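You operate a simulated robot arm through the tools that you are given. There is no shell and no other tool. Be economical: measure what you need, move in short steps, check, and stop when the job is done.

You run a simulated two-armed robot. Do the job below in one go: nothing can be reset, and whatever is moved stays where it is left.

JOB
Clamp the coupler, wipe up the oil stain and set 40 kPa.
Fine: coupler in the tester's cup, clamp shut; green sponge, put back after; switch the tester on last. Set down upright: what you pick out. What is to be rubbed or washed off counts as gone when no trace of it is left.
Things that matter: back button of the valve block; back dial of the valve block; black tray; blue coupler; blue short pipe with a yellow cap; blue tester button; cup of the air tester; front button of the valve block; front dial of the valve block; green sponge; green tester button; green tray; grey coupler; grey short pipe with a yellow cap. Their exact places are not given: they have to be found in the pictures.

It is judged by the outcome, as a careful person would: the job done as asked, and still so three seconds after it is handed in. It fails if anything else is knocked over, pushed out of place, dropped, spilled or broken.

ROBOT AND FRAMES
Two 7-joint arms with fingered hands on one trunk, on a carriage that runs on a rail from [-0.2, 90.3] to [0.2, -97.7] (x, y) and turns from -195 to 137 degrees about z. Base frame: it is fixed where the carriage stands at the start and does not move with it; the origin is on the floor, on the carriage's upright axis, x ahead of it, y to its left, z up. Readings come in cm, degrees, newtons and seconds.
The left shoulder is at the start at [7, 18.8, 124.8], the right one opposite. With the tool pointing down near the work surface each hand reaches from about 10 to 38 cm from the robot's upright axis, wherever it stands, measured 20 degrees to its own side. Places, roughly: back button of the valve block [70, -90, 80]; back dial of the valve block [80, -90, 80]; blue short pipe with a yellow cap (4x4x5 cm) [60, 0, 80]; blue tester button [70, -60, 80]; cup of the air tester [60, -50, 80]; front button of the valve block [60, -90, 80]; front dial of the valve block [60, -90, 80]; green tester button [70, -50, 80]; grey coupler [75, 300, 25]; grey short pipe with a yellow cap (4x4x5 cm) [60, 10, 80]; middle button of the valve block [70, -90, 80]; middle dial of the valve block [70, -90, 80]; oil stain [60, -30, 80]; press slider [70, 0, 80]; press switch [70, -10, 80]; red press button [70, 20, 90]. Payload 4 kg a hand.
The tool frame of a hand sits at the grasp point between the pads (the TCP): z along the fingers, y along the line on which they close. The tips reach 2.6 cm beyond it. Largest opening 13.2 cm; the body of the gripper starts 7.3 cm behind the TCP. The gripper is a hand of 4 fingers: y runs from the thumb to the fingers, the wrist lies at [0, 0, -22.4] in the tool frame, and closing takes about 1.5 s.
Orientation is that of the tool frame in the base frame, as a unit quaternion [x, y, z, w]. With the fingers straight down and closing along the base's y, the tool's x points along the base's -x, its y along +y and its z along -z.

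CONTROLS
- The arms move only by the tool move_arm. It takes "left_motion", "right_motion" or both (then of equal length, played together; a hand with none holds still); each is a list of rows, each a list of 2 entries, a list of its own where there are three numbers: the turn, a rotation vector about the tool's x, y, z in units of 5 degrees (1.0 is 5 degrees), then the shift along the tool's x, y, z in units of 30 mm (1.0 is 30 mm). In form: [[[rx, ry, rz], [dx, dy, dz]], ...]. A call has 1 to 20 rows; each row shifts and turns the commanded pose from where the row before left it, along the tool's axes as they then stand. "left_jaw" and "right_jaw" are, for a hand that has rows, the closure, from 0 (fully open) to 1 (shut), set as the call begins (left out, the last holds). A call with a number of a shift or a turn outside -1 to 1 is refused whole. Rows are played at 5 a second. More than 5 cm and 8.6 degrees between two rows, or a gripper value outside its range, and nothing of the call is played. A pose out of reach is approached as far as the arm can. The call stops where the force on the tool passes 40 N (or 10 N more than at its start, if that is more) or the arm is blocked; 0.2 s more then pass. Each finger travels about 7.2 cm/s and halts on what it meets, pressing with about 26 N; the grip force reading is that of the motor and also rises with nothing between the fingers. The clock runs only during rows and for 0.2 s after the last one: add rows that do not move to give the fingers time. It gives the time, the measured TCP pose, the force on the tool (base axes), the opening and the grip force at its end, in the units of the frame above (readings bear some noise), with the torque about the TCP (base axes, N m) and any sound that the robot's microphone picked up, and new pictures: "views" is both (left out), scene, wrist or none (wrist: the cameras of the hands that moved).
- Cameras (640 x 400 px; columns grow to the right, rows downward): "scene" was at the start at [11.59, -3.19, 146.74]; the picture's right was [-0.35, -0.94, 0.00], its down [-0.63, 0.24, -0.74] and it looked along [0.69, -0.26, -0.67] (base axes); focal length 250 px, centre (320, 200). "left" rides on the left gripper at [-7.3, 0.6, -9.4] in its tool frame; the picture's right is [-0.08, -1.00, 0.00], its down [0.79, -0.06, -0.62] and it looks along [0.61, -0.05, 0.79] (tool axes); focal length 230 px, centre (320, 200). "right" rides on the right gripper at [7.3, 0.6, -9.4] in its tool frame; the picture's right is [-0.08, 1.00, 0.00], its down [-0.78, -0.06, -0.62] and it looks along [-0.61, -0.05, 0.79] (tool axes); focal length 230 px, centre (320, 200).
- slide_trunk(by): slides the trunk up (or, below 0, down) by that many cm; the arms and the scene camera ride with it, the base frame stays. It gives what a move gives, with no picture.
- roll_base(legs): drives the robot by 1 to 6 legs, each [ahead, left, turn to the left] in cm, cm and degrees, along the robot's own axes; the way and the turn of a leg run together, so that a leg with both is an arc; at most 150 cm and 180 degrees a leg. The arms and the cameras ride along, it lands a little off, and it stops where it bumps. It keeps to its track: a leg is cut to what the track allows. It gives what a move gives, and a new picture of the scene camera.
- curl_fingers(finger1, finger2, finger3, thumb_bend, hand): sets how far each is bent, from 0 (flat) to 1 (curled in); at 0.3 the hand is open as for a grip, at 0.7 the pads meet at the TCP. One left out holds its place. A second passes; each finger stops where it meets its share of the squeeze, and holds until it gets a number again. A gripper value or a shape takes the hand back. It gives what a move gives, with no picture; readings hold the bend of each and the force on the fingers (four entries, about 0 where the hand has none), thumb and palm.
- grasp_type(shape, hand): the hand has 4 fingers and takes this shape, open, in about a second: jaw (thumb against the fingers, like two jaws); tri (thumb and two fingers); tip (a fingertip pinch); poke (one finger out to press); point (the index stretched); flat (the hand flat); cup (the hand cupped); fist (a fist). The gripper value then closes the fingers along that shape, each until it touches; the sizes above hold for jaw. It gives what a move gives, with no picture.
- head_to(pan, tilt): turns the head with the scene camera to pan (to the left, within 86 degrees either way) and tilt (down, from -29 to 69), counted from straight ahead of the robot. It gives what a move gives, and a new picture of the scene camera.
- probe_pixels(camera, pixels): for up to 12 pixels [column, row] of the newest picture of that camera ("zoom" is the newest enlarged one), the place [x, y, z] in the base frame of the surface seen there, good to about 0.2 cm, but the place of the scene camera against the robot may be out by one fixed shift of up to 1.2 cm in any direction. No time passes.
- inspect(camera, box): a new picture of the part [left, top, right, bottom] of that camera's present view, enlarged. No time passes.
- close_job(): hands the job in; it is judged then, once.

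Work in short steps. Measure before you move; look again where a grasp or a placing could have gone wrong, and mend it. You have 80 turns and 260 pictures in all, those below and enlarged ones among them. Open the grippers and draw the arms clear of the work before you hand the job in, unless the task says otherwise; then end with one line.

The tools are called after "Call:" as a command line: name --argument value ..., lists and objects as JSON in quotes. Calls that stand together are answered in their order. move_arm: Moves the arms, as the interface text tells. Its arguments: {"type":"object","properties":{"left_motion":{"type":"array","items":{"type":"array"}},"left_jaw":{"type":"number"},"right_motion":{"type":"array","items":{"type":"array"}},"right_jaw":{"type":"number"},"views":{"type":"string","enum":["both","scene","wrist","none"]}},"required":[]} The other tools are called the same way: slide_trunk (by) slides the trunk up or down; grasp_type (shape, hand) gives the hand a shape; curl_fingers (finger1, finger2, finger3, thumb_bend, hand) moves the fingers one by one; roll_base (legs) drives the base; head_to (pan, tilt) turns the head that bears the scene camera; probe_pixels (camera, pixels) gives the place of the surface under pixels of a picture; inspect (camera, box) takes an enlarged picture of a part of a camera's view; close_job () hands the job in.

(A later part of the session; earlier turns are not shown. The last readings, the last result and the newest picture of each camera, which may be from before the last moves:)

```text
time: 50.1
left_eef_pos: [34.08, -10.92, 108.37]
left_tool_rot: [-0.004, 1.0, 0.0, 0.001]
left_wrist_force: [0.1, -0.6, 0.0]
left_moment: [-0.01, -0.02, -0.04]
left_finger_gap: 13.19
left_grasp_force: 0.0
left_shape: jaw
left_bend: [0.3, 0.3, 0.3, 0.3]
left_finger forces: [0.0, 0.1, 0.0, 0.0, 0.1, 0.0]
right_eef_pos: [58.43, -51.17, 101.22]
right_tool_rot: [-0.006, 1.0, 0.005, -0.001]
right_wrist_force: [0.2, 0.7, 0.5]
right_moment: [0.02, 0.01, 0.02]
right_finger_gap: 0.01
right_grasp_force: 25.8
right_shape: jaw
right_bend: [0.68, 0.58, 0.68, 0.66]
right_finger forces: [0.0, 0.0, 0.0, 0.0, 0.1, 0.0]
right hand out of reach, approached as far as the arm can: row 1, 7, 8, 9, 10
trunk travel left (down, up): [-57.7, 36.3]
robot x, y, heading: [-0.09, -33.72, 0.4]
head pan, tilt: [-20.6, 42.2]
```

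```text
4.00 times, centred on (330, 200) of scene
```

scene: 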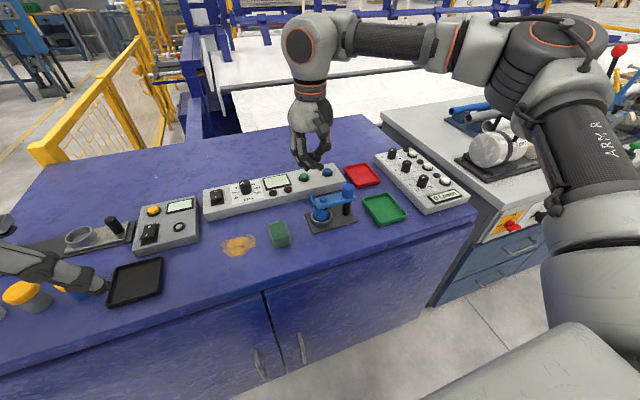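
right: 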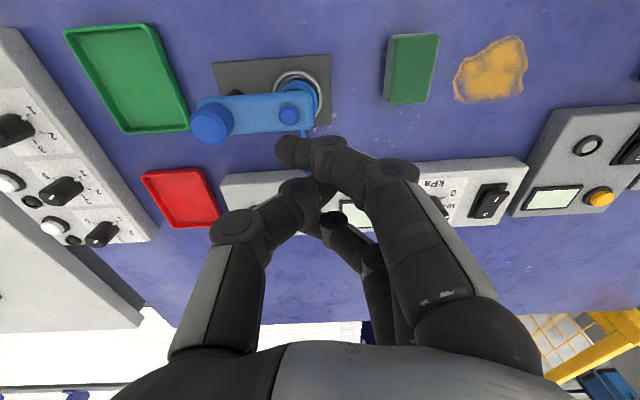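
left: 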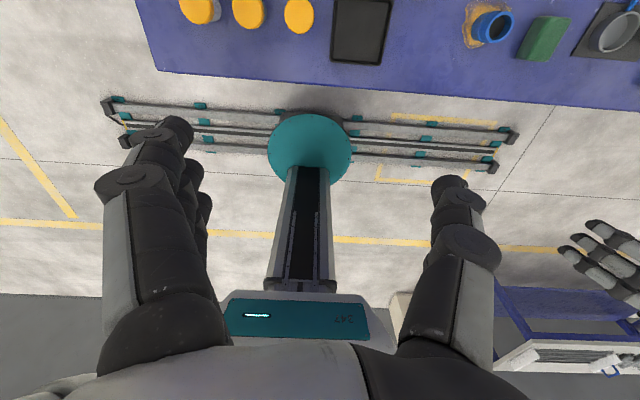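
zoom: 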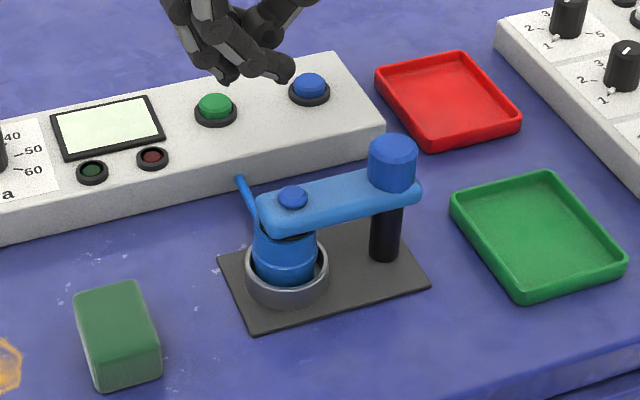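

The clamp is shut on the coupler. Next is the sponge; I measure its corners and the stain outline now.

Call:
probe_pixels --camera "right" --pixels '[[392, 38], [436, 38], [434, 100], [390, 100], [413, 70], [436, 102], [455, 80], [490, 102], [525, 70], [518, 38], [480, 48], [460, 98]]'

Call:
inspect --camera "right" --box '[370, 20, 540, 120]'

Call:
roll_base --legs '[[0, 27, 0]]'

Call:
grasp_type --hand "right" --shape "jaw"

```text
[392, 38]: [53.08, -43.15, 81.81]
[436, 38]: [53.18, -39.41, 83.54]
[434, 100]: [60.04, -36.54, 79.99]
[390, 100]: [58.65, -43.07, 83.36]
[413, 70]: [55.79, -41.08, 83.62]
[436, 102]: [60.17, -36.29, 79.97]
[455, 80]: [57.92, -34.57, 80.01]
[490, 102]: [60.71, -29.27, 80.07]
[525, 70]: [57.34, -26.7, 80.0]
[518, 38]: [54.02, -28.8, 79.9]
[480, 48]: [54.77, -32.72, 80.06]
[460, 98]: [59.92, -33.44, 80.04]
```

```text
3.76 times, centred on (455, 70) of right
```

zoom: 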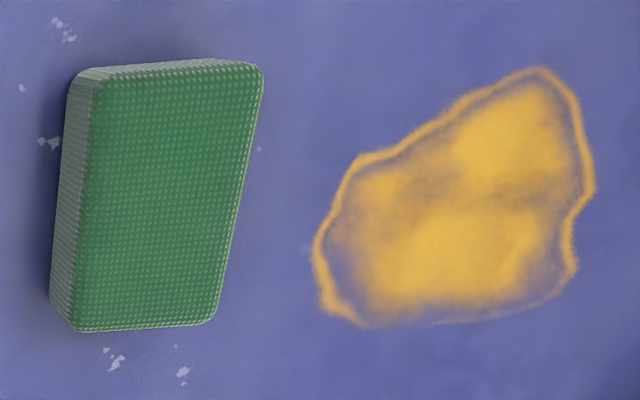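

```text
time: 52.0
left_eef_pos: [34.1, 15.62, 108.16]
left_tool_rot: [-0.003, 1.0, 0.0, -0.001]
left_wrist_force: [-0.1, 0.2, -0.6]
left_moment: [0.02, -0.01, 0.01]
left_finger_gap: 13.18
left_grasp_force: 0.0
left_shape: jaw
left_bend: [0.3, 0.3, 0.3, 0.3]
left_finger forces: [0.0, 0.0, 0.1, 0.0, 0.0, 0.1]
right_eef_pos: [58.37, -24.63, 101.16]
right_tool_rot: [-0.006, 1.0, 0.005, -0.001]
right_wrist_force: [0.0, -0.3, -0.6]
right_moment: [-0.02, 0.05, 0.0]
right_finger_gap: 0.0
right_grasp_force: 25.9
right_shape: jaw
right_bend: [0.68, 0.58, 0.68, 0.66]
right_finger forces: [0.1, 0.0, 0.0, 0.0, 0.0, 0.1]
trunk travel left (down, up): [-57.7, 36.3]
robot x, y, heading: [-0.07, -7.1, 0.4]
head pan, tilt: [-20.6, 42.2]
```

scene: 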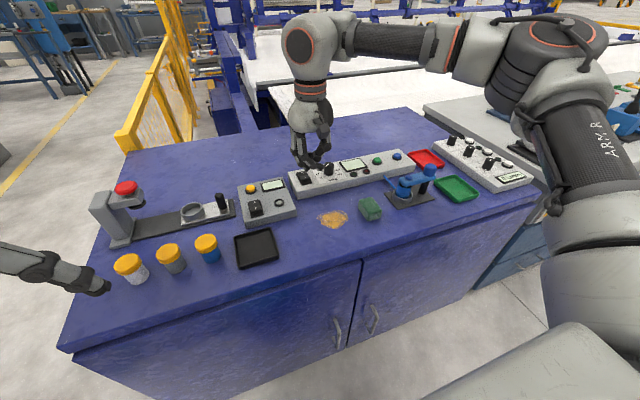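

```text
time: 52.9
left_eef_pos: [33.93, 15.6, 108.27]
left_tool_rot: [-0.003, 1.0, -0.001, 0.0]
left_wrist_force: [-0.5, -0.2, -0.1]
left_moment: [-0.02, 0.02, -0.01]
left_finger_gap: 13.17
left_grasp_force: 0.1
left_shape: jaw
left_bend: [0.3, 0.3, 0.3, 0.3]
left_finger forces: [0.1, 0.0, 0.0, 0.0, 0.0, 0.0]
right_eef_pos: [58.34, -24.79, 100.97]
right_tool_rot: [-0.007, 1.0, 0.004, -0.001]
right_wrist_force: [-0.3, -0.3, 0.4]
right_moment: [-0.02, -0.02, 0.02]
right_finger_gap: 13.17
right_grasp_force: 0.1
right_shape: jaw
right_bend: [0.3, 0.3, 0.3, 0.3]
right_finger forces: [0.0, 0.0, 0.0, 0.0, 0.0, 0.0]
trunk travel left (down, up): [-57.7, 36.3]
robot x, y, heading: [-0.05, -7.07, 0.2]
head pan, tilt: [-20.6, 42.2]
```

The sponge is about 6.4×4.4×3.6 cm centred near (56,-41.1), and the stain spans x 53.7–61, y -35.2–-26.5. I move above the sponge with the hand a bit closed and check.

Call:
move_arm --right_motion '[[[0, 0, 0], [0.13, -0.91, 0]], [[0, 0, 0], [0.13, -0.91, 0]], [[0, 0, 0], [0.13, -0.91, 0]], [[0, 0, 0], [0.13, -0.91, 0]], [[0, 0, 0], [0.13, -0.91, 0]], [[0, 0, 0], [0.13, -0.91, 0]], [[0, 0, 0], [0, 0, 1]], [[0, 0, 0], [0, 0, 1]], [[0, 0, 0], [0, 0, 1]], [[0, 0, 0], [0, 0, 0]]]' --right_jaw 0.2 --views "wrist"

Call:
inspect --camera "right" --box '[240, 40, 420, 200]'

```text
time: 55.1
left_eef_pos: [33.94, 15.59, 108.27]
left_tool_rot: [-0.003, 1.0, -0.001, 0.001]
left_wrist_force: [0.6, 0.6, 0.1]
left_moment: [0.0, 0.01, 0.04]
left_finger_gap: 13.18
left_grasp_force: 0.1
left_shape: jaw
left_bend: [0.3, 0.3, 0.3, 0.3]
left_finger forces: [0.1, 0.0, 0.0, 0.0, 0.1, 0.0]
right_eef_pos: [56.22, -41.13, 91.74]
right_tool_rot: [-0.007, 1.0, 0.005, 0.001]
right_wrist_force: [-0.3, -1.3, -0.4]
right_moment: [0.01, 0.0, 0.02]
right_finger_gap: 10.56
right_grasp_force: 0.1
right_shape: jaw
right_bend: [0.59, 0.59, 0.59, 0.55]
right_finger forces: [0.0, 0.0, 0.1, 0.0, 0.0, 0.0]
trunk travel left (down, up): [-57.7, 36.3]
robot x, y, heading: [-0.14, -6.84, 0.5]
head pan, tilt: [-20.6, 42.2]
```

right: 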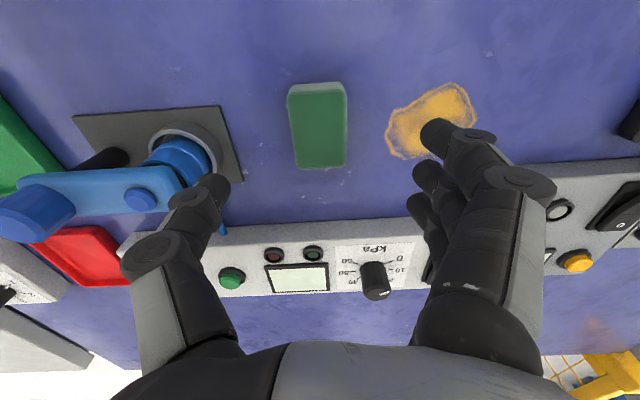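

```text
2.50 times, centred on (330, 120) of right
```

zoom: 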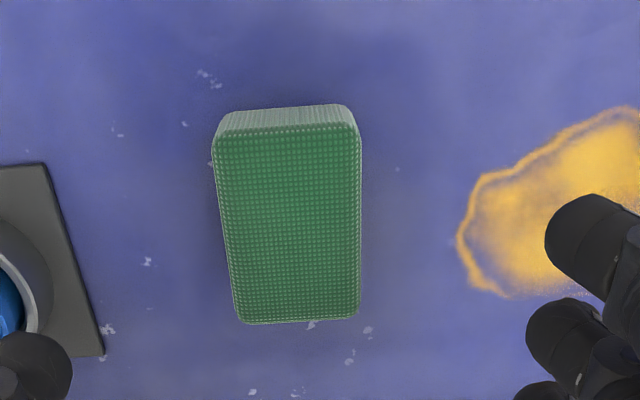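

Before gripping I record the sponge's exact place so I can put it back.

Call:
probe_pixels --camera "zoom" --pixels '[[222, 145], [354, 135], [354, 308], [242, 315], [290, 225]]'

Call:
move_arm --right_motion '[[[0, 0, 0], [0, 0, 0.9]], [[0, 0, 0], [0, 0, 0.95]], [[0, 0, 0], [0, 0, 0.95]], [[0, 0, 0], [0, 0, 0]]]' --views "wrist"

```text
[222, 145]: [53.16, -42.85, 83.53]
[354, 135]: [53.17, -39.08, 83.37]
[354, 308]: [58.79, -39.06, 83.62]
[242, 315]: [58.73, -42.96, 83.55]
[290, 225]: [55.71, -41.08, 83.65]
```

```text
time: 56.1
left_eef_pos: [34.0, 15.61, 108.29]
left_tool_rot: [-0.003, 1.0, -0.001, 0.001]
left_wrist_force: [0.4, 0.1, 0.3]
left_moment: [0.01, 0.0, 0.01]
left_finger_gap: 13.19
left_grasp_force: 0.1
left_shape: jaw
left_bend: [0.3, 0.3, 0.3, 0.3]
left_finger forces: [0.0, 0.1, 0.0, 0.0, 0.0, 0.0]
right_eef_pos: [56.24, -40.87, 83.61]
right_tool_rot: [-0.006, 1.0, 0.005, -0.001]
right_wrist_force: [0.5, 0.0, 0.3]
right_moment: [0.01, 0.01, 0.02]
right_finger_gap: 10.59
right_grasp_force: 0.0
right_shape: jaw
right_bend: [0.59, 0.59, 0.59, 0.55]
right_finger forces: [0.1, 0.0, 0.0, 0.0, 0.0, 0.0]
trunk travel left (down, up): [-57.7, 36.3]
robot x, y, heading: [-0.04, -6.9, 0.3]
head pan, tilt: [-20.6, 42.2]
```

right: 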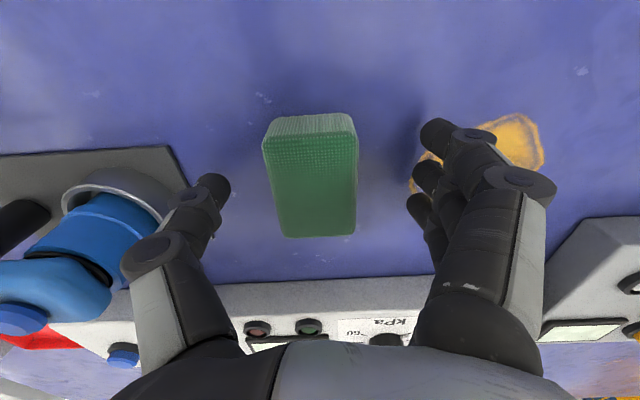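

The sponge is centred between the fingers (its centre is (55.95,-41.0)). I lower 0.9 cm more and grip.

Call:
move_arm --right_motion '[[[0, 0, 0], [0.08, 0, 0.15]], [[0, 0, 0], [0, 0, 0.15]], [[0, 0, 0], [0, 0, 0]]]' --views "none"

Call:
move_arm --right_motion '[[[0, 0, 0], [0, 0, 0]], [[0, 0, 0], [0, 0, 0]], [[0, 0, 0], [0, 0, 0]], [[0, 0, 0], [0, 0, 0]], [[0, 0, 0], [0, 0, 0]], [[0, 0, 0], [0, 0, 0]], [[0, 0, 0], [0, 0, 0]]]' --right_jaw 1 --views "wrist"

```text
time: 56.9
left_eef_pos: [33.95, 15.62, 108.4]
left_tool_rot: [-0.004, 1.0, -0.001, 0.001]
left_wrist_force: [-0.6, -0.5, -0.6]
left_moment: [-0.04, -0.03, 0.01]
left_finger_gap: 13.23
left_grasp_force: 0.1
left_shape: jaw
left_bend: [0.3, 0.3, 0.3, 0.3]
left_finger forces: [0.0, 0.0, 0.0, 0.0, 0.0, 0.1]
right_eef_pos: [55.98, -40.78, 82.59]
right_tool_rot: [-0.006, 1.0, 0.004, -0.001]
right_wrist_force: [-0.7, 0.5, 3.9]
right_moment: [-0.23, 0.0, -0.02]
right_finger_gap: 10.58
right_grasp_force: 0.1
right_shape: jaw
right_bend: [0.59, 0.59, 0.59, 0.55]
right_finger forces: [0.0, 0.0, 0.0, 0.0, 4.1, 0.1]
trunk travel left (down, up): [-57.7, 36.3]
robot x, y, heading: [-0.17, -7.0, 0.3]
head pan, tilt: [-20.6, 42.2]
```

```text
time: 58.5
left_eef_pos: [33.82, 15.63, 108.28]
left_tool_rot: [-0.003, 1.0, -0.002, 0.001]
left_wrist_force: [-0.2, 0.4, 0.6]
left_moment: [0.0, 0.03, -0.01]
left_finger_gap: 13.18
left_grasp_force: 0.0
left_shape: jaw
left_bend: [0.3, 0.3, 0.3, 0.3]
left_finger forces: [0.0, 0.0, 0.0, 0.0, 0.0, 0.0]
right_eef_pos: [55.95, -40.91, 82.7]
right_tool_rot: [-0.006, 1.0, 0.004, 0.0]
right_wrist_force: [1.2, -5.0, 15.3]
right_moment: [-0.77, -0.08, 0.02]
right_finger_gap: 4.67
right_grasp_force: 25.2
right_shape: jaw
right_bend: [0.73, 0.74, 0.7, 0.66]
right_finger forces: [6.5, 3.6, 8.1, 0.1, 30.2, 0.0]
trunk travel left (down, up): [-57.7, 36.3]
robot x, y, heading: [0.28, -6.94, 0.4]
head pan, tilt: [-20.6, 42.2]
```

right: 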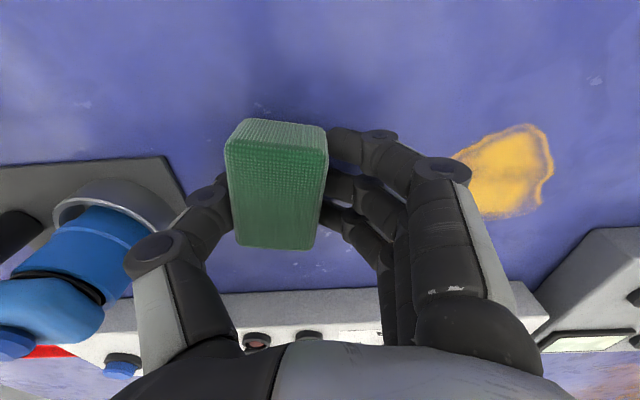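

The thumb tip presses on the table (15 N up) but the sponge is gripped. I lift 3 cm and see how it hangs.

Call:
move_arm --right_motion '[[[0, 0, 0], [0, 0, -0.3]], [[0, 0, 0], [0, 0, -0.7]], [[0, 0, 0], [0, 0, 0]], [[0, 0, 0], [0, 0, 0]], [[0, 0, 0], [0, 0, 0]]]'

Call:
inspect --camera "scene" --box '[310, 130, 430, 250]'

Call:
inspect --camera "right" --box '[180, 90, 460, 265]'

```text
time: 59.7
left_eef_pos: [34.02, 15.55, 108.29]
left_tool_rot: [-0.004, 1.0, 0.001, 0.001]
left_wrist_force: [-0.1, -0.3, 0.6]
left_moment: [-0.02, -0.02, 0.02]
left_finger_gap: 13.21
left_grasp_force: 0.0
left_shape: jaw
left_bend: [0.3, 0.3, 0.3, 0.3]
left_finger forces: [0.0, 0.0, 0.0, 0.1, 0.0, 0.0]
right_eef_pos: [56.08, -40.9, 85.53]
right_tool_rot: [-0.007, 1.0, 0.005, -0.001]
right_wrist_force: [0.4, -0.6, -0.7]
right_moment: [0.02, 0.0, -0.04]
right_finger_gap: 4.64
right_grasp_force: 25.8
right_shape: jaw
right_bend: [0.72, 0.73, 0.67, 0.67]
right_finger forces: [7.4, 4.6, 8.8, 0.0, 20.9, 0.1]
trunk travel left (down, up): [-57.7, 36.3]
robot x, y, heading: [0.24, -7.05, 0.3]
head pan, tilt: [-20.6, 42.2]
```

scene: 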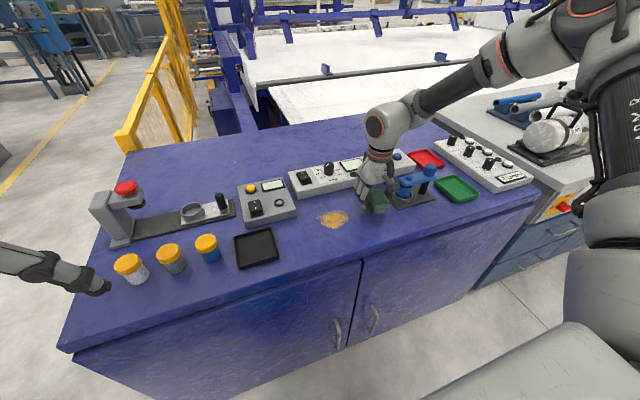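
right: 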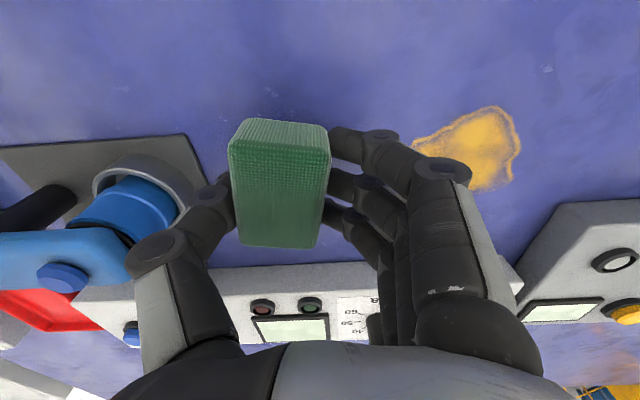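

```text
3.33 times, centred on (370, 190) of scene
```

zoom: 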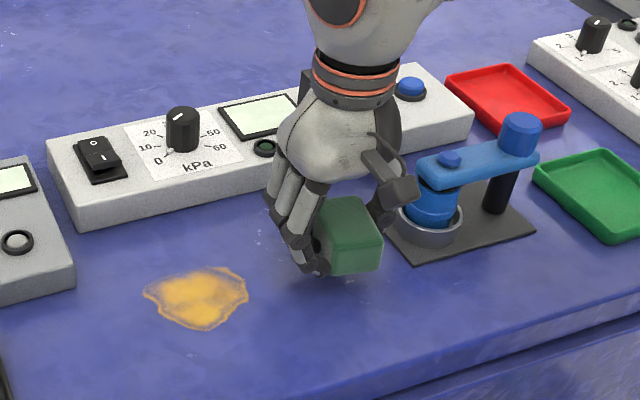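

```text
2.29 times, centred on (320, 178) of right
```

zoom: 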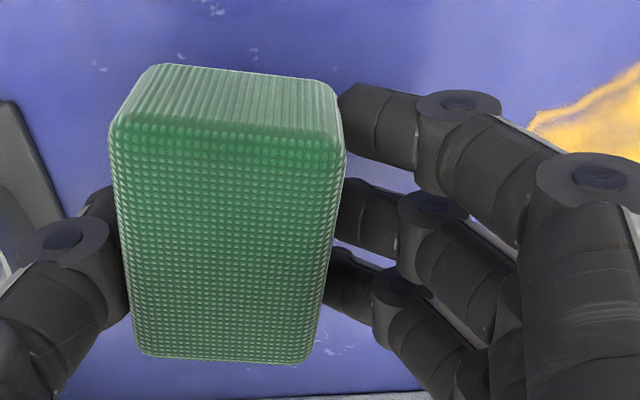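

The sponge looks slightly tilted and offset toward the thumb; I probe its top corners and the finger tips.

Call:
probe_pixels --camera "zoom" --pixels '[[125, 125], [335, 145], [305, 345], [150, 340], [165, 72], [325, 90], [230, 240], [350, 95], [350, 185], [340, 255], [100, 200]]'

Call:
probe_pixels --camera "scene" --pixels '[[367, 210], [374, 211], [381, 210], [369, 195], [378, 198], [371, 211]]'

```text
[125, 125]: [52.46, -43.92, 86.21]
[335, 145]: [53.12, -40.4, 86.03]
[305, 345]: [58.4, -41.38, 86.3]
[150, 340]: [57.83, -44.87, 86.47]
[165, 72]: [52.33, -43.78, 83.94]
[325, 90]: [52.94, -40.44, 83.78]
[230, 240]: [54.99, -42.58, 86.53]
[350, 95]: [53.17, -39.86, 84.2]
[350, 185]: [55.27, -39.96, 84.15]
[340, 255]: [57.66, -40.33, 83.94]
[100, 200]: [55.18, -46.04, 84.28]
```

```text
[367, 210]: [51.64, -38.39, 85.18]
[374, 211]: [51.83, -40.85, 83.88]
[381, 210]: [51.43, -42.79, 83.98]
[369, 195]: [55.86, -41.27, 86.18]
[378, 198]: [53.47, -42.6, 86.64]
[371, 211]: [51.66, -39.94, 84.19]
```

The sponge is level but the thumb tip is as low as its underside, and it got pushed about 1.5 cm toward the thumb. I set it down shifted back, open, raise 0.9 cm and grip again higher.

Call:
move_arm --right_motion '[[[0, 0, 0], [0, 0.53, 0]], [[0, 0, 0], [0, 0, 0.5]], [[0, 0, 0], [0, 0, 0.4]], [[0, 0, 0], [0, 0, 0]]]' --views "none"

Call:
move_arm --right_motion '[[[0, 0, 0], [0, 0, 0]], [[0, 0, 0], [0, 0, -0.1]], [[0, 0, 0], [0, 0, -0.15]], [[0, 0, 0], [0, 0, 0]], [[0, 0, 0], [0, 0, 0]]]' --right_jaw 0.2 --views "wrist"

Call:
inspect --camera "right" --box '[180, 90, 460, 265]'

```text
time: 60.7
left_eef_pos: [33.91, 15.59, 108.31]
left_tool_rot: [-0.004, 1.0, 0.0, 0.0]
left_wrist_force: [-0.1, 0.1, -0.9]
left_moment: [0.02, -0.01, -0.04]
left_finger_gap: 13.15
left_grasp_force: 0.1
left_shape: jaw
left_bend: [0.3, 0.3, 0.3, 0.3]
left_finger forces: [0.0, 0.0, 0.0, 0.0, 0.0, 0.0]
right_eef_pos: [55.98, -39.33, 82.89]
right_tool_rot: [-0.007, 1.0, 0.004, -0.001]
right_wrist_force: [0.2, -0.4, -0.8]
right_moment: [-0.01, 0.02, 0.0]
right_finger_gap: 4.64
right_grasp_force: 25.5
right_shape: jaw
right_bend: [0.72, 0.73, 0.67, 0.67]
right_finger forces: [7.5, 4.6, 8.8, 0.1, 20.8, 0.0]
trunk travel left (down, up): [-57.7, 36.3]
robot x, y, heading: [0.11, -7.12, 0.0]
head pan, tilt: [-20.6, 42.2]
```

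```text
time: 61.9
left_eef_pos: [33.99, 15.53, 108.28]
left_tool_rot: [-0.004, 1.0, 0.0, 0.0]
left_wrist_force: [0.8, -0.4, 0.6]
left_moment: [0.0, 0.02, 0.01]
left_finger_gap: 13.19
left_grasp_force: 0.0
left_shape: jaw
left_bend: [0.3, 0.3, 0.3, 0.3]
left_finger forces: [0.0, 0.0, 0.1, 0.1, 0.0, 0.1]
right_eef_pos: [55.9, -39.45, 83.68]
right_tool_rot: [-0.006, 1.0, 0.005, 0.0]
right_wrist_force: [-0.4, -0.2, 0.3]
right_moment: [-0.01, 0.02, -0.02]
right_finger_gap: 10.5
right_grasp_force: 0.0
right_shape: jaw
right_bend: [0.59, 0.59, 0.59, 0.55]
right_finger forces: [0.1, 0.0, 0.0, 0.0, 0.0, 0.0]
trunk travel left (down, up): [-57.7, 36.3]
robot x, y, heading: [0.12, -7.12, 0.4]
head pan, tilt: [-20.6, 42.2]
```

right: 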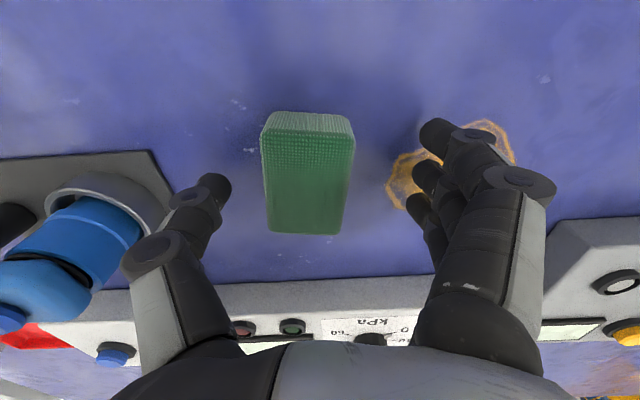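

```text
2.29 times, centred on (320, 178) of right
```

zoom: 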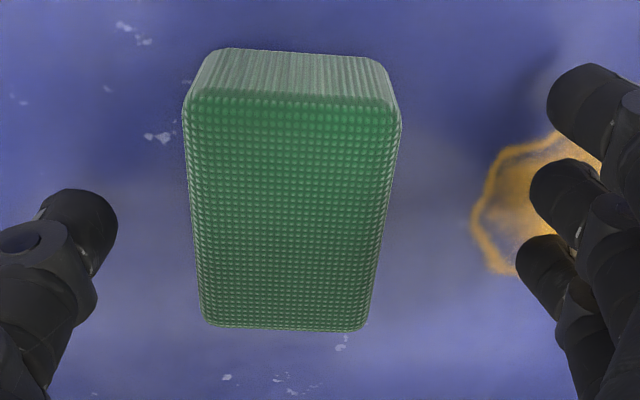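

The sponge sits freely and nearly square. I grip it at this height, z=83.7.

Call:
move_arm --right_motion '[[[0, 0, 0], [0, 0, 0]], [[0, 0, 0], [0, 0, 0]], [[0, 0, 0], [0, 0, 0]], [[0, 0, 0], [0, 0, 0]], [[0, 0, 0], [0, 0, 0]], [[0, 0, 0], [0, 0, 0]], [[0, 0, 0], [0, 0, 0]]]' --right_jaw 1 --views "wrist"

Call:
inspect --camera "right" --box '[180, 90, 460, 265]'

```text
time: 63.5
left_eef_pos: [34.02, 15.64, 108.32]
left_tool_rot: [-0.003, 1.0, 0.0, 0.001]
left_wrist_force: [-0.2, 1.2, 0.1]
left_moment: [0.02, -0.03, -0.02]
left_finger_gap: 13.2
left_grasp_force: 0.0
left_shape: jaw
left_bend: [0.3, 0.3, 0.3, 0.3]
left_finger forces: [0.0, 0.0, 0.0, 0.0, 0.0, 0.1]
right_eef_pos: [55.85, -39.43, 83.83]
right_tool_rot: [-0.007, 1.0, 0.004, -0.001]
right_wrist_force: [-1.0, 0.0, -0.6]
right_moment: [-0.01, -0.02, -0.01]
right_finger_gap: 3.95
right_grasp_force: 26.2
right_shape: jaw
right_bend: [0.74, 0.74, 0.73, 0.7]
right_finger forces: [7.5, 7.7, 8.0, 0.1, 23.4, 0.0]
trunk travel left (down, up): [-57.7, 36.3]
robot x, y, heading: [-0.02, -6.79, 0.3]
head pan, tilt: [-20.6, 42.2]
```

right: 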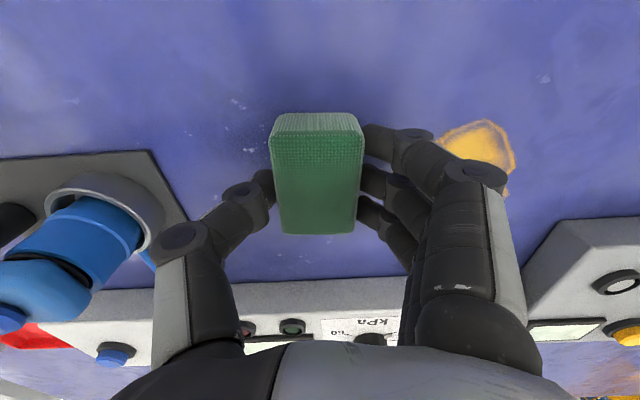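

```text
2.29 times, centred on (320, 178) of right
```

zoom: 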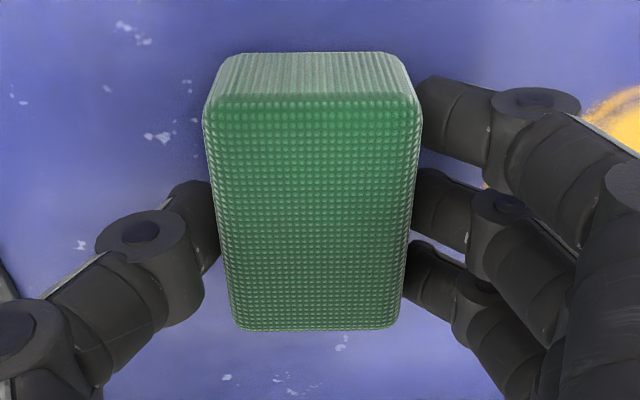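

Good grip: three fingers and thumb, sponge protruding below. I lift it 2.5 cm and drive 7 cm left so the whole stain is well within reach.

Call:
move_arm --right_motion '[[[0, 0, 0], [0, 0, -0.4]], [[0, 0, 0], [0, 0, -0.4]], [[0, 0, 0], [0, 0, 0]]]' --views "none"

Call:
roll_base --legs '[[0, 7, 0]]'

Call:
move_arm --right_motion '[[[0, 0, 0], [0, 0, 0]]]' --views "wrist"

Call:
inspect --camera "scene" --box '[260, 150, 460, 275]'

```text
time: 64.3
left_eef_pos: [34.07, 15.59, 108.27]
left_tool_rot: [-0.004, 1.0, 0.0, 0.0]
left_wrist_force: [0.1, -1.0, -0.6]
left_moment: [0.01, 0.03, 0.0]
left_finger_gap: 13.18
left_grasp_force: 0.0
left_shape: jaw
left_bend: [0.3, 0.3, 0.3, 0.3]
left_finger forces: [0.0, 0.1, 0.1, 0.1, 0.0, 0.1]
right_eef_pos: [56.09, -39.29, 86.23]
right_tool_rot: [-0.006, 1.0, 0.004, -0.001]
right_wrist_force: [0.2, -0.5, -0.5]
right_moment: [0.02, 0.01, -0.01]
right_finger_gap: 3.92
right_grasp_force: 25.8
right_shape: jaw
right_bend: [0.74, 0.74, 0.73, 0.7]
right_finger forces: [7.7, 7.7, 8.1, 0.1, 23.4, 0.0]
trunk travel left (down, up): [-57.7, 36.3]
robot x, y, heading: [0.01, -6.77, 0.4]
head pan, tilt: [-20.6, 42.2]
```

```text
time: 65.3
left_eef_pos: [34.08, 22.4, 108.27]
left_tool_rot: [-0.003, 1.0, 0.0, 0.0]
left_wrist_force: [0.3, -0.3, 0.7]
left_moment: [-0.01, -0.01, 0.01]
left_finger_gap: 13.18
left_grasp_force: 0.0
left_shape: jaw
left_bend: [0.3, 0.3, 0.3, 0.3]
left_finger forces: [0.1, 0.0, 0.1, 0.1, 0.0, 0.1]
right_eef_pos: [56.02, -32.78, 86.24]
right_tool_rot: [-0.005, 1.0, 0.004, -0.001]
right_wrist_force: [0.1, 1.4, -0.7]
right_moment: [0.01, 0.0, 0.0]
right_finger_gap: 3.94
right_grasp_force: 25.8
right_shape: jaw
right_bend: [0.74, 0.74, 0.73, 0.7]
right_finger forces: [7.7, 7.8, 8.1, 0.0, 23.5, 0.1]
trunk travel left (down, up): [-57.7, 36.3]
robot x, y, heading: [0.36, -0.2, 0.3]
head pan, tilt: [-20.6, 42.2]
```

scene: 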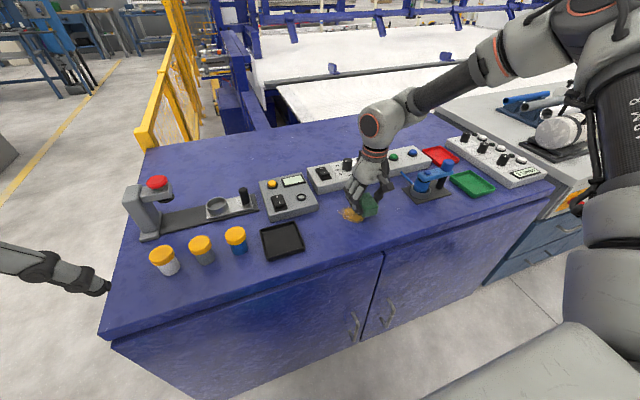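

```text
time: 65.7
left_eef_pos: [33.9, 22.11, 108.34]
left_tool_rot: [-0.003, 1.0, 0.0, 0.0]
left_wrist_force: [0.7, 0.6, 0.1]
left_moment: [0.03, 0.02, 0.01]
left_finger_gap: 13.2
left_grasp_force: 0.0
left_shape: jaw
left_bend: [0.3, 0.3, 0.3, 0.3]
left_finger forces: [0.0, 0.0, 0.0, 0.1, 0.0, 0.1]
right_eef_pos: [55.86, -32.92, 86.14]
right_tool_rot: [-0.005, 1.0, 0.004, -0.001]
right_wrist_force: [0.2, 0.7, -0.4]
right_moment: [0.03, 0.0, 0.03]
right_finger_gap: 3.94
right_grasp_force: 26.1
right_shape: jaw
right_bend: [0.74, 0.74, 0.73, 0.7]
right_finger forces: [7.6, 7.8, 8.1, 0.0, 23.5, 0.0]
trunk travel left (down, up): [-57.7, 36.3]
robot x, y, heading: [0.17, -0.65, 0.2]
head pan, tilt: [-20.6, 42.2]
```

right: 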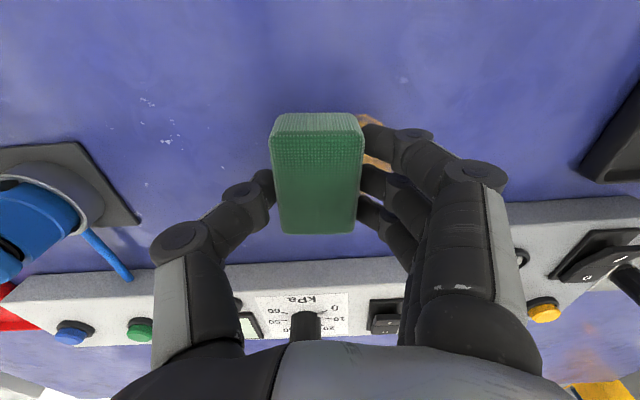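

```text
3.20 times, centred on (360, 212) of scene
```

zoom: 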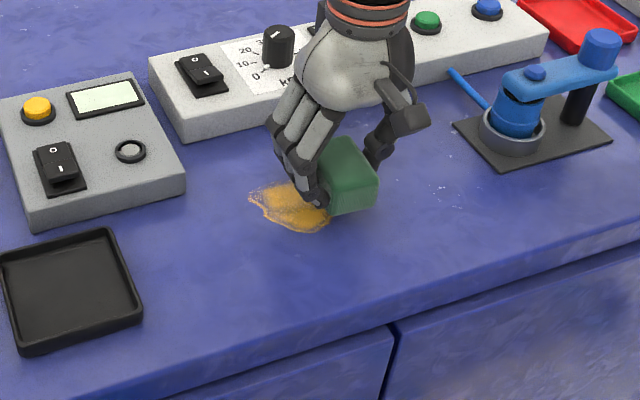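

The grey box's near corner is close to the wiping area; I probe it and the tray before wiping, then lower the sponge.

Call:
probe_pixels --camera "zoom" --pixels '[[185, 178], [180, 160], [35, 220], [135, 295], [140, 80]]'

Call:
move_arm --right_motion '[[[0, 0, 0], [0, 0, 0.4]], [[0, 0, 0], [0, 0, 0.2]], [[0, 0, 0], [0, 0, 0.2]], [[0, 0, 0], [0, 0, 0.1]], [[0, 0, 0], [0, 0, 0]]]' --views "none"

```text
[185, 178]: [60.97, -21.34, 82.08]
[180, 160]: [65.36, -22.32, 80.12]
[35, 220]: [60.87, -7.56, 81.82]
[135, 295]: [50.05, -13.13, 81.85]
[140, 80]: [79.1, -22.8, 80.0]
```

```text
time: 66.9
left_eef_pos: [33.92, 22.37, 108.29]
left_tool_rot: [-0.003, 1.0, -0.002, 0.001]
left_wrist_force: [-0.8, -0.4, 0.3]
left_moment: [0.0, -0.02, -0.05]
left_finger_gap: 13.19
left_grasp_force: 0.1
left_shape: jaw
left_bend: [0.3, 0.3, 0.3, 0.3]
left_finger forces: [0.0, 0.0, 0.1, 0.1, 0.1, 0.0]
right_eef_pos: [55.95, -32.68, 83.67]
right_tool_rot: [-0.005, 1.0, 0.005, 0.0]
right_wrist_force: [1.2, -1.7, 12.0]
right_moment: [-0.01, -0.01, -0.02]
right_finger_gap: 3.96
right_grasp_force: 26.1
right_shape: jaw
right_bend: [0.74, 0.74, 0.74, 0.7]
right_finger forces: [8.3, 8.4, 8.7, 0.0, 26.6, 0.0]
trunk travel left (down, up): [-57.7, 36.3]
robot x, y, heading: [-0.04, -0.15, 0.4]
head pan, tilt: [-20.6, 42.2]
```

Sponge presses with 12 N. I wipe back and forth in y, at x 56, 57.5, 59 and 59.6.

Call:
move_arm --right_motion '[[[0, 0, 0], [0, -0.6, 0]], [[0, 0, 0], [0, 0.8, 0]], [[0, 0, 0], [0, 0.8, 0]], [[0, 0, 0], [0, 0.8, 0]], [[0, 0, 0], [-0.5, 0, 0]], [[0, 0, 0], [0, -0.8, 0]], [[0, 0, 0], [0, -0.8, 0]], [[0, 0, 0], [0, -0.8, 0]], [[0, 0, 0], [-0.5, 0, 0]], [[0, 0, 0], [0, 0.8, 0]], [[0, 0, 0], [0, 0.8, 0]], [[0, 0, 0], [0, 0.8, 0]], [[0, 0, 0], [-0.2, 0, 0]], [[0, 0, 0], [0, -0.8, 0]], [[0, 0, 0], [0, -0.8, 0]], [[0, 0, 0], [0, -0.8, 0]]]'

Call:
inspect --camera "scene" --box '[280, 160, 440, 260]'

```text
time: 70.3
left_eef_pos: [33.97, 22.29, 108.28]
left_tool_rot: [-0.003, 1.0, -0.002, 0.001]
left_wrist_force: [-1.2, -0.3, -0.4]
left_moment: [0.0, -0.02, 0.05]
left_finger_gap: 13.18
left_grasp_force: 0.1
left_shape: jaw
left_bend: [0.3, 0.3, 0.3, 0.3]
left_finger forces: [0.1, 0.1, 0.0, 0.0, 0.0, 0.0]
right_eef_pos: [59.42, -34.34, 83.58]
right_tool_rot: [-0.005, 1.0, 0.004, 0.0]
right_wrist_force: [0.4, 4.9, 9.0]
right_moment: [0.16, -0.01, 0.02]
right_finger_gap: 4.02
right_grasp_force: 25.6
right_shape: jaw
right_bend: [0.74, 0.74, 0.74, 0.71]
right_finger forces: [9.5, 9.8, 10.3, 0.1, 24.5, 0.0]
trunk travel left (down, up): [-57.7, 36.3]
robot x, y, heading: [0.01, -0.16, 0.0]
head pan, tilt: [-20.6, 42.2]
```

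scene: 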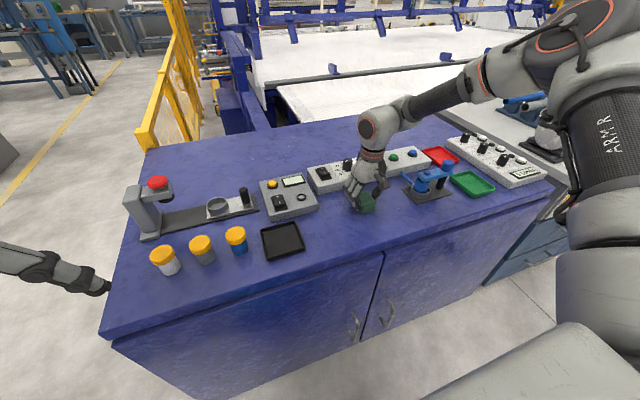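
right: 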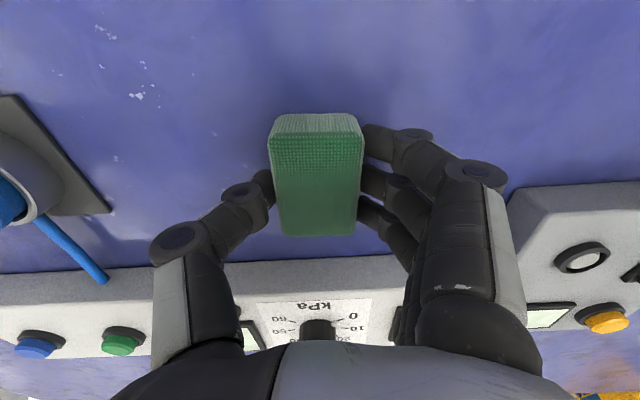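

```text
4.00 times, centred on (360, 210) of scene
```

zoom: 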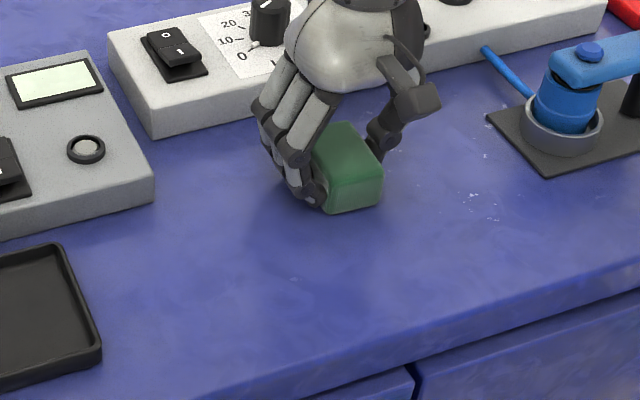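

No stain visible. For certainty I do one more set of passes back over the area, then lift 3 cm and inspect.

Call:
move_arm --right_motion '[[[0, 0, 0], [0.2, 0.8, 0]], [[0, 0, 0], [0, 0.8, 0]], [[0, 0, 0], [0, 0.8, 0]], [[0, 0, 0], [0.5, 0, 0]], [[0, 0, 0], [0, -0.8, 0]], [[0, 0, 0], [0, -0.8, 0]], [[0, 0, 0], [0, -0.8, 0]], [[0, 0, 0], [0.6, 0, 0]], [[0, 0, 0], [0, 0.8, 0]], [[0, 0, 0], [0, 0.8, 0]], [[0, 0, 0], [0, 0.8, 0]], [[0, 0, 0], [0.2, -0.8, 0]], [[0, 0, 0], [0, -0.8, 0]], [[0, 0, 0], [0, -0.8, 0]], [[0, 0, 0], [0, 0, -0.5]], [[0, 0, 0], [0, -0.5, -0.5]], [[0, 0, 0], [0, -0.8, 0]], [[0, 0, 0], [0, -0.8, 0]]]'

Call:
inspect --camera "scene" --box '[290, 170, 430, 258]'

Call:
inspect --camera "right" --box '[340, 40, 640, 227]'

```text
time: 74.1
left_eef_pos: [33.98, 22.35, 108.33]
left_tool_rot: [-0.003, 1.0, 0.0, 0.001]
left_wrist_force: [-0.4, -0.7, 0.2]
left_moment: [0.0, -0.02, 0.01]
left_finger_gap: 13.19
left_grasp_force: 0.0
left_shape: jaw
left_bend: [0.3, 0.3, 0.3, 0.3]
left_finger forces: [0.0, 0.0, 0.1, 0.1, 0.1, 0.1]
right_eef_pos: [54.9, -41.01, 86.4]
right_tool_rot: [-0.005, 1.0, 0.005, 0.0]
right_wrist_force: [-0.6, 0.4, 1.0]
right_moment: [-0.02, -0.04, -0.03]
right_finger_gap: 4.01
right_grasp_force: 25.8
right_shape: jaw
right_bend: [0.74, 0.74, 0.73, 0.7]
right_finger forces: [8.2, 8.6, 8.9, 0.0, 25.5, 0.1]
trunk travel left (down, up): [-57.7, 36.3]
robot x, y, heading: [-0.48, -0.41, 0.2]
head pan, tilt: [-20.6, 42.2]
```

scene: 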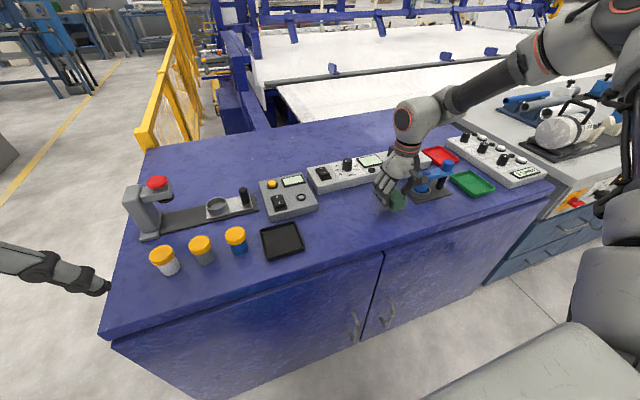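
right: 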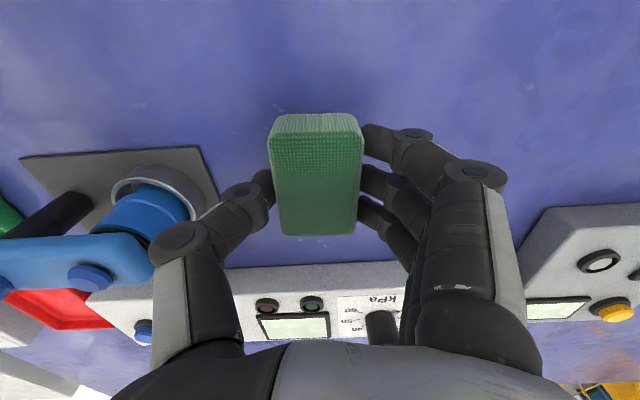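

```text
4.55 times, centred on (360, 214) of scene
```

zoom: 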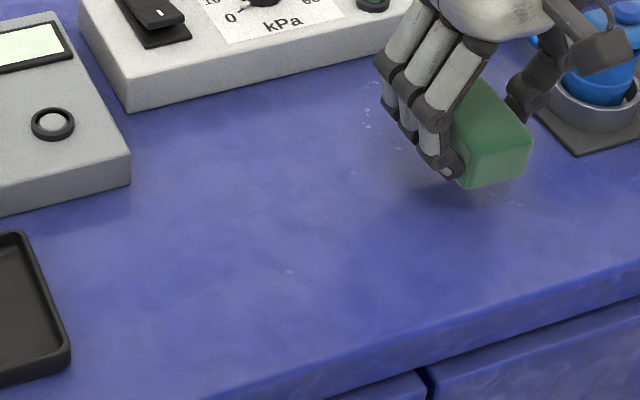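

```text
2.13 times, centred on (490, 134) of right
```

zoom: 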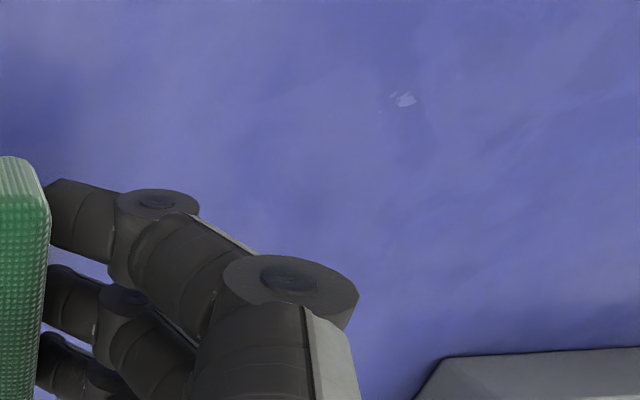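

The table is clean. Now I measure the sponge in the hand to put it back at (55.95,-41.0).

Call:
probe_pixels --camera "right" --pixels '[[274, 140], [359, 138], [354, 228], [283, 230], [317, 190]]'

```text
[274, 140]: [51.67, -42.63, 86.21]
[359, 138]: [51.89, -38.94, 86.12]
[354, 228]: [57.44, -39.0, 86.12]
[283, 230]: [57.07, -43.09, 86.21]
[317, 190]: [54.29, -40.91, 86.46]
```

Sponge centre is now (54.55,-40.95); I shift +1.4 cm in x, lower it 2.6 cm, then open and lift.

Call:
move_arm --right_motion '[[[0, 0, 0], [-0.47, -0.02, 0]], [[0, 0, 0], [0, 0, 0.4]], [[0, 0, 0], [0, 0, 0.3]], [[0, 0, 0], [0, 0, 0.17]], [[0, 0, 0], [0, 0, 0]]]' --views "none"

Call:
move_arm --right_motion '[[[0, 0, 0], [0, 0, 0]], [[0, 0, 0], [0, 0, 0]], [[0, 0, 0], [0, 0, -0.1]], [[0, 0, 0], [0, 0, -0.3]], [[0, 0, 0], [0, 0, -1]], [[0, 0, 0], [0, 0, -1]], [[0, 0, 0], [0, 0, -1]], [[0, 0, 0], [0, 0, -1]]]' --right_jaw 0.2

Call:
inspect --camera "right" --box '[200, 40, 520, 240]'

```text
time: 75.3
left_eef_pos: [33.87, 22.24, 108.19]
left_tool_rot: [-0.003, 1.0, 0.0, 0.0]
left_wrist_force: [0.2, 0.5, -0.4]
left_moment: [0.0, -0.01, -0.02]
left_finger_gap: 13.2
left_grasp_force: 0.0
left_shape: jaw
left_bend: [0.3, 0.3, 0.3, 0.3]
left_finger forces: [0.0, 0.0, 0.1, 0.0, 0.0, 0.0]
right_eef_pos: [56.63, -40.9, 83.81]
right_tool_rot: [-0.005, 1.0, 0.005, -0.001]
right_wrist_force: [0.4, 0.5, -0.7]
right_moment: [0.03, 0.02, 0.0]
right_finger_gap: 4.03
right_grasp_force: 26.1
right_shape: jaw
right_bend: [0.74, 0.74, 0.73, 0.7]
right_finger forces: [8.1, 8.5, 8.9, 0.0, 25.4, 0.0]
trunk travel left (down, up): [-57.7, 36.3]
robot x, y, heading: [0.01, -0.41, 0.2]
head pan, tilt: [-20.6, 42.2]
```

```text
time: 77.1
left_eef_pos: [34.02, 22.35, 108.35]
left_tool_rot: [-0.002, 1.0, -0.001, 0.001]
left_wrist_force: [0.7, -0.7, -0.4]
left_moment: [-0.02, -0.03, 0.0]
left_finger_gap: 13.18
left_grasp_force: 0.1
left_shape: jaw
left_bend: [0.3, 0.3, 0.3, 0.3]
left_finger forces: [0.0, 0.0, 0.1, 0.0, 0.0, 0.0]
right_eef_pos: [56.54, -41.15, 97.06]
right_tool_rot: [-0.004, 1.0, 0.004, -0.001]
right_wrist_force: [-0.3, -0.8, 0.0]
right_moment: [-0.05, -0.02, -0.02]
right_finger_gap: 10.52
right_grasp_force: 0.0
right_shape: jaw
right_bend: [0.59, 0.59, 0.59, 0.55]
right_finger forces: [0.0, 0.0, 0.1, 0.0, 0.1, 0.1]
trunk travel left (down, up): [-57.7, 36.3]
robot x, y, heading: [-0.41, -0.29, 0.4]
head pan, tilt: [-20.6, 42.2]
```

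scene: 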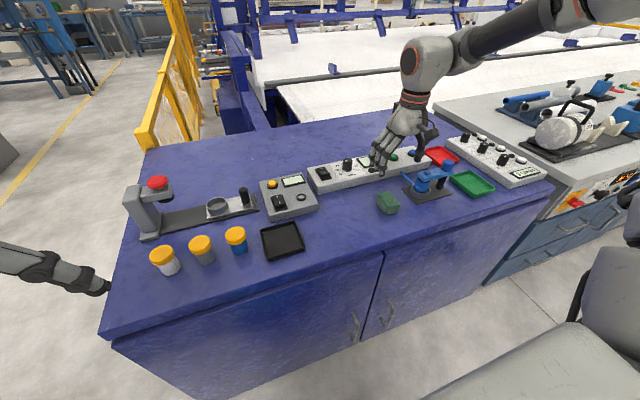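
right: 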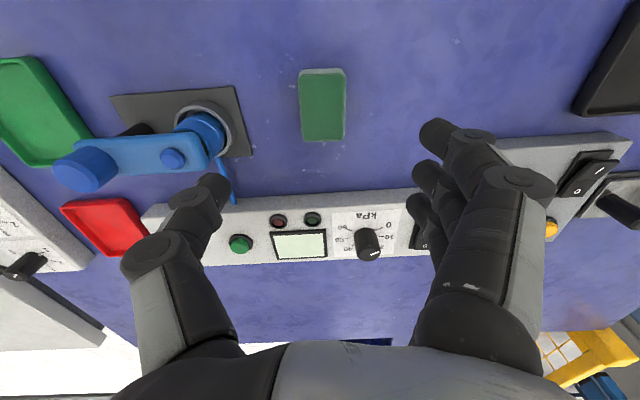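

```text
2.00 times, centred on (360, 140) of right
```

zoom: 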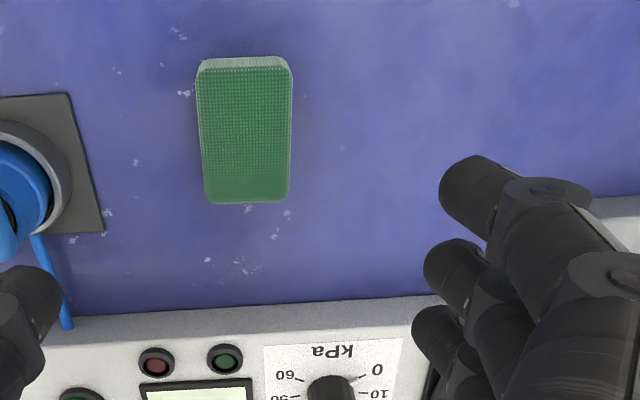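

Sponge is back in place and the stain is gone. Now the dial; I look at its scale and pointer closely.

Call:
inspect --camera "right" --box '[310, 195, 430, 270]'

Call:
inspect --camera "scene" --box '[305, 145, 375, 195]'

Call:
probe_pixels --camera "right" --pixels '[[366, 258], [376, 254], [367, 240], [340, 224], [388, 224], [344, 240], [417, 235], [417, 222]]'

```text
5.33 times, centred on (370, 232) of right
```

zoom: 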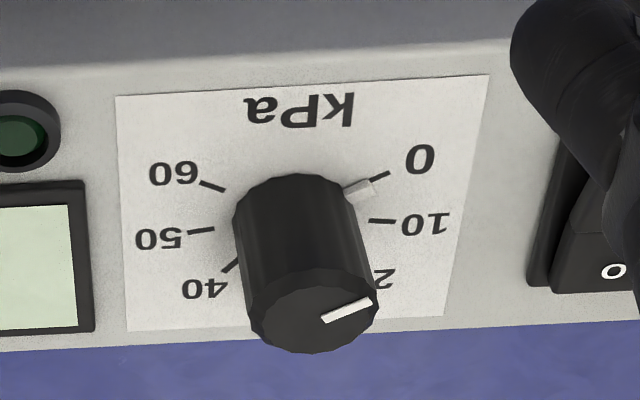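

```text
8.00 times, centred on (340, 170) of scene
```

zoom: 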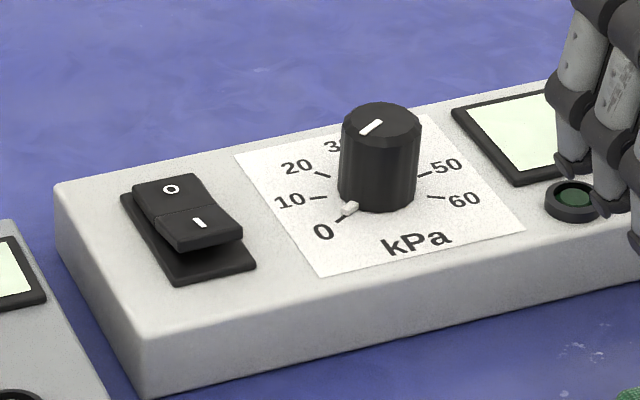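

```text
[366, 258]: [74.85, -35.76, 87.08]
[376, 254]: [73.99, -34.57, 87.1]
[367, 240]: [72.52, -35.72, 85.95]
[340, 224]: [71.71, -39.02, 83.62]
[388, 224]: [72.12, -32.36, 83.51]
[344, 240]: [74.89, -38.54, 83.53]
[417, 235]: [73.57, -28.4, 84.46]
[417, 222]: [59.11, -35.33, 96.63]
```

The pointer is at 0, so the dial must turn clockwise (seen from above) to 40. I probe the tick marks for exact angles.

Call:
probe_pixels --camera "right" --pixels '[[380.3, 228.8], [349.8, 230.1], [382, 236.4], [347.5, 238.3], [353, 245], [378.4, 229.9], [357, 252], [380, 250], [369, 261], [361, 258]]'

```text
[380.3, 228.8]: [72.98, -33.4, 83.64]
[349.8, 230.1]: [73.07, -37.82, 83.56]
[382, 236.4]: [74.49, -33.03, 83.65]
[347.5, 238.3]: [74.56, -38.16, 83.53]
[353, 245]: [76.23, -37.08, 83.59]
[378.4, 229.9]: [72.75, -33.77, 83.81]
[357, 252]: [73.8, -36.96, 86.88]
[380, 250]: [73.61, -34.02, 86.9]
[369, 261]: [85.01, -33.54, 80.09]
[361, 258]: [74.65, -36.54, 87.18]
```

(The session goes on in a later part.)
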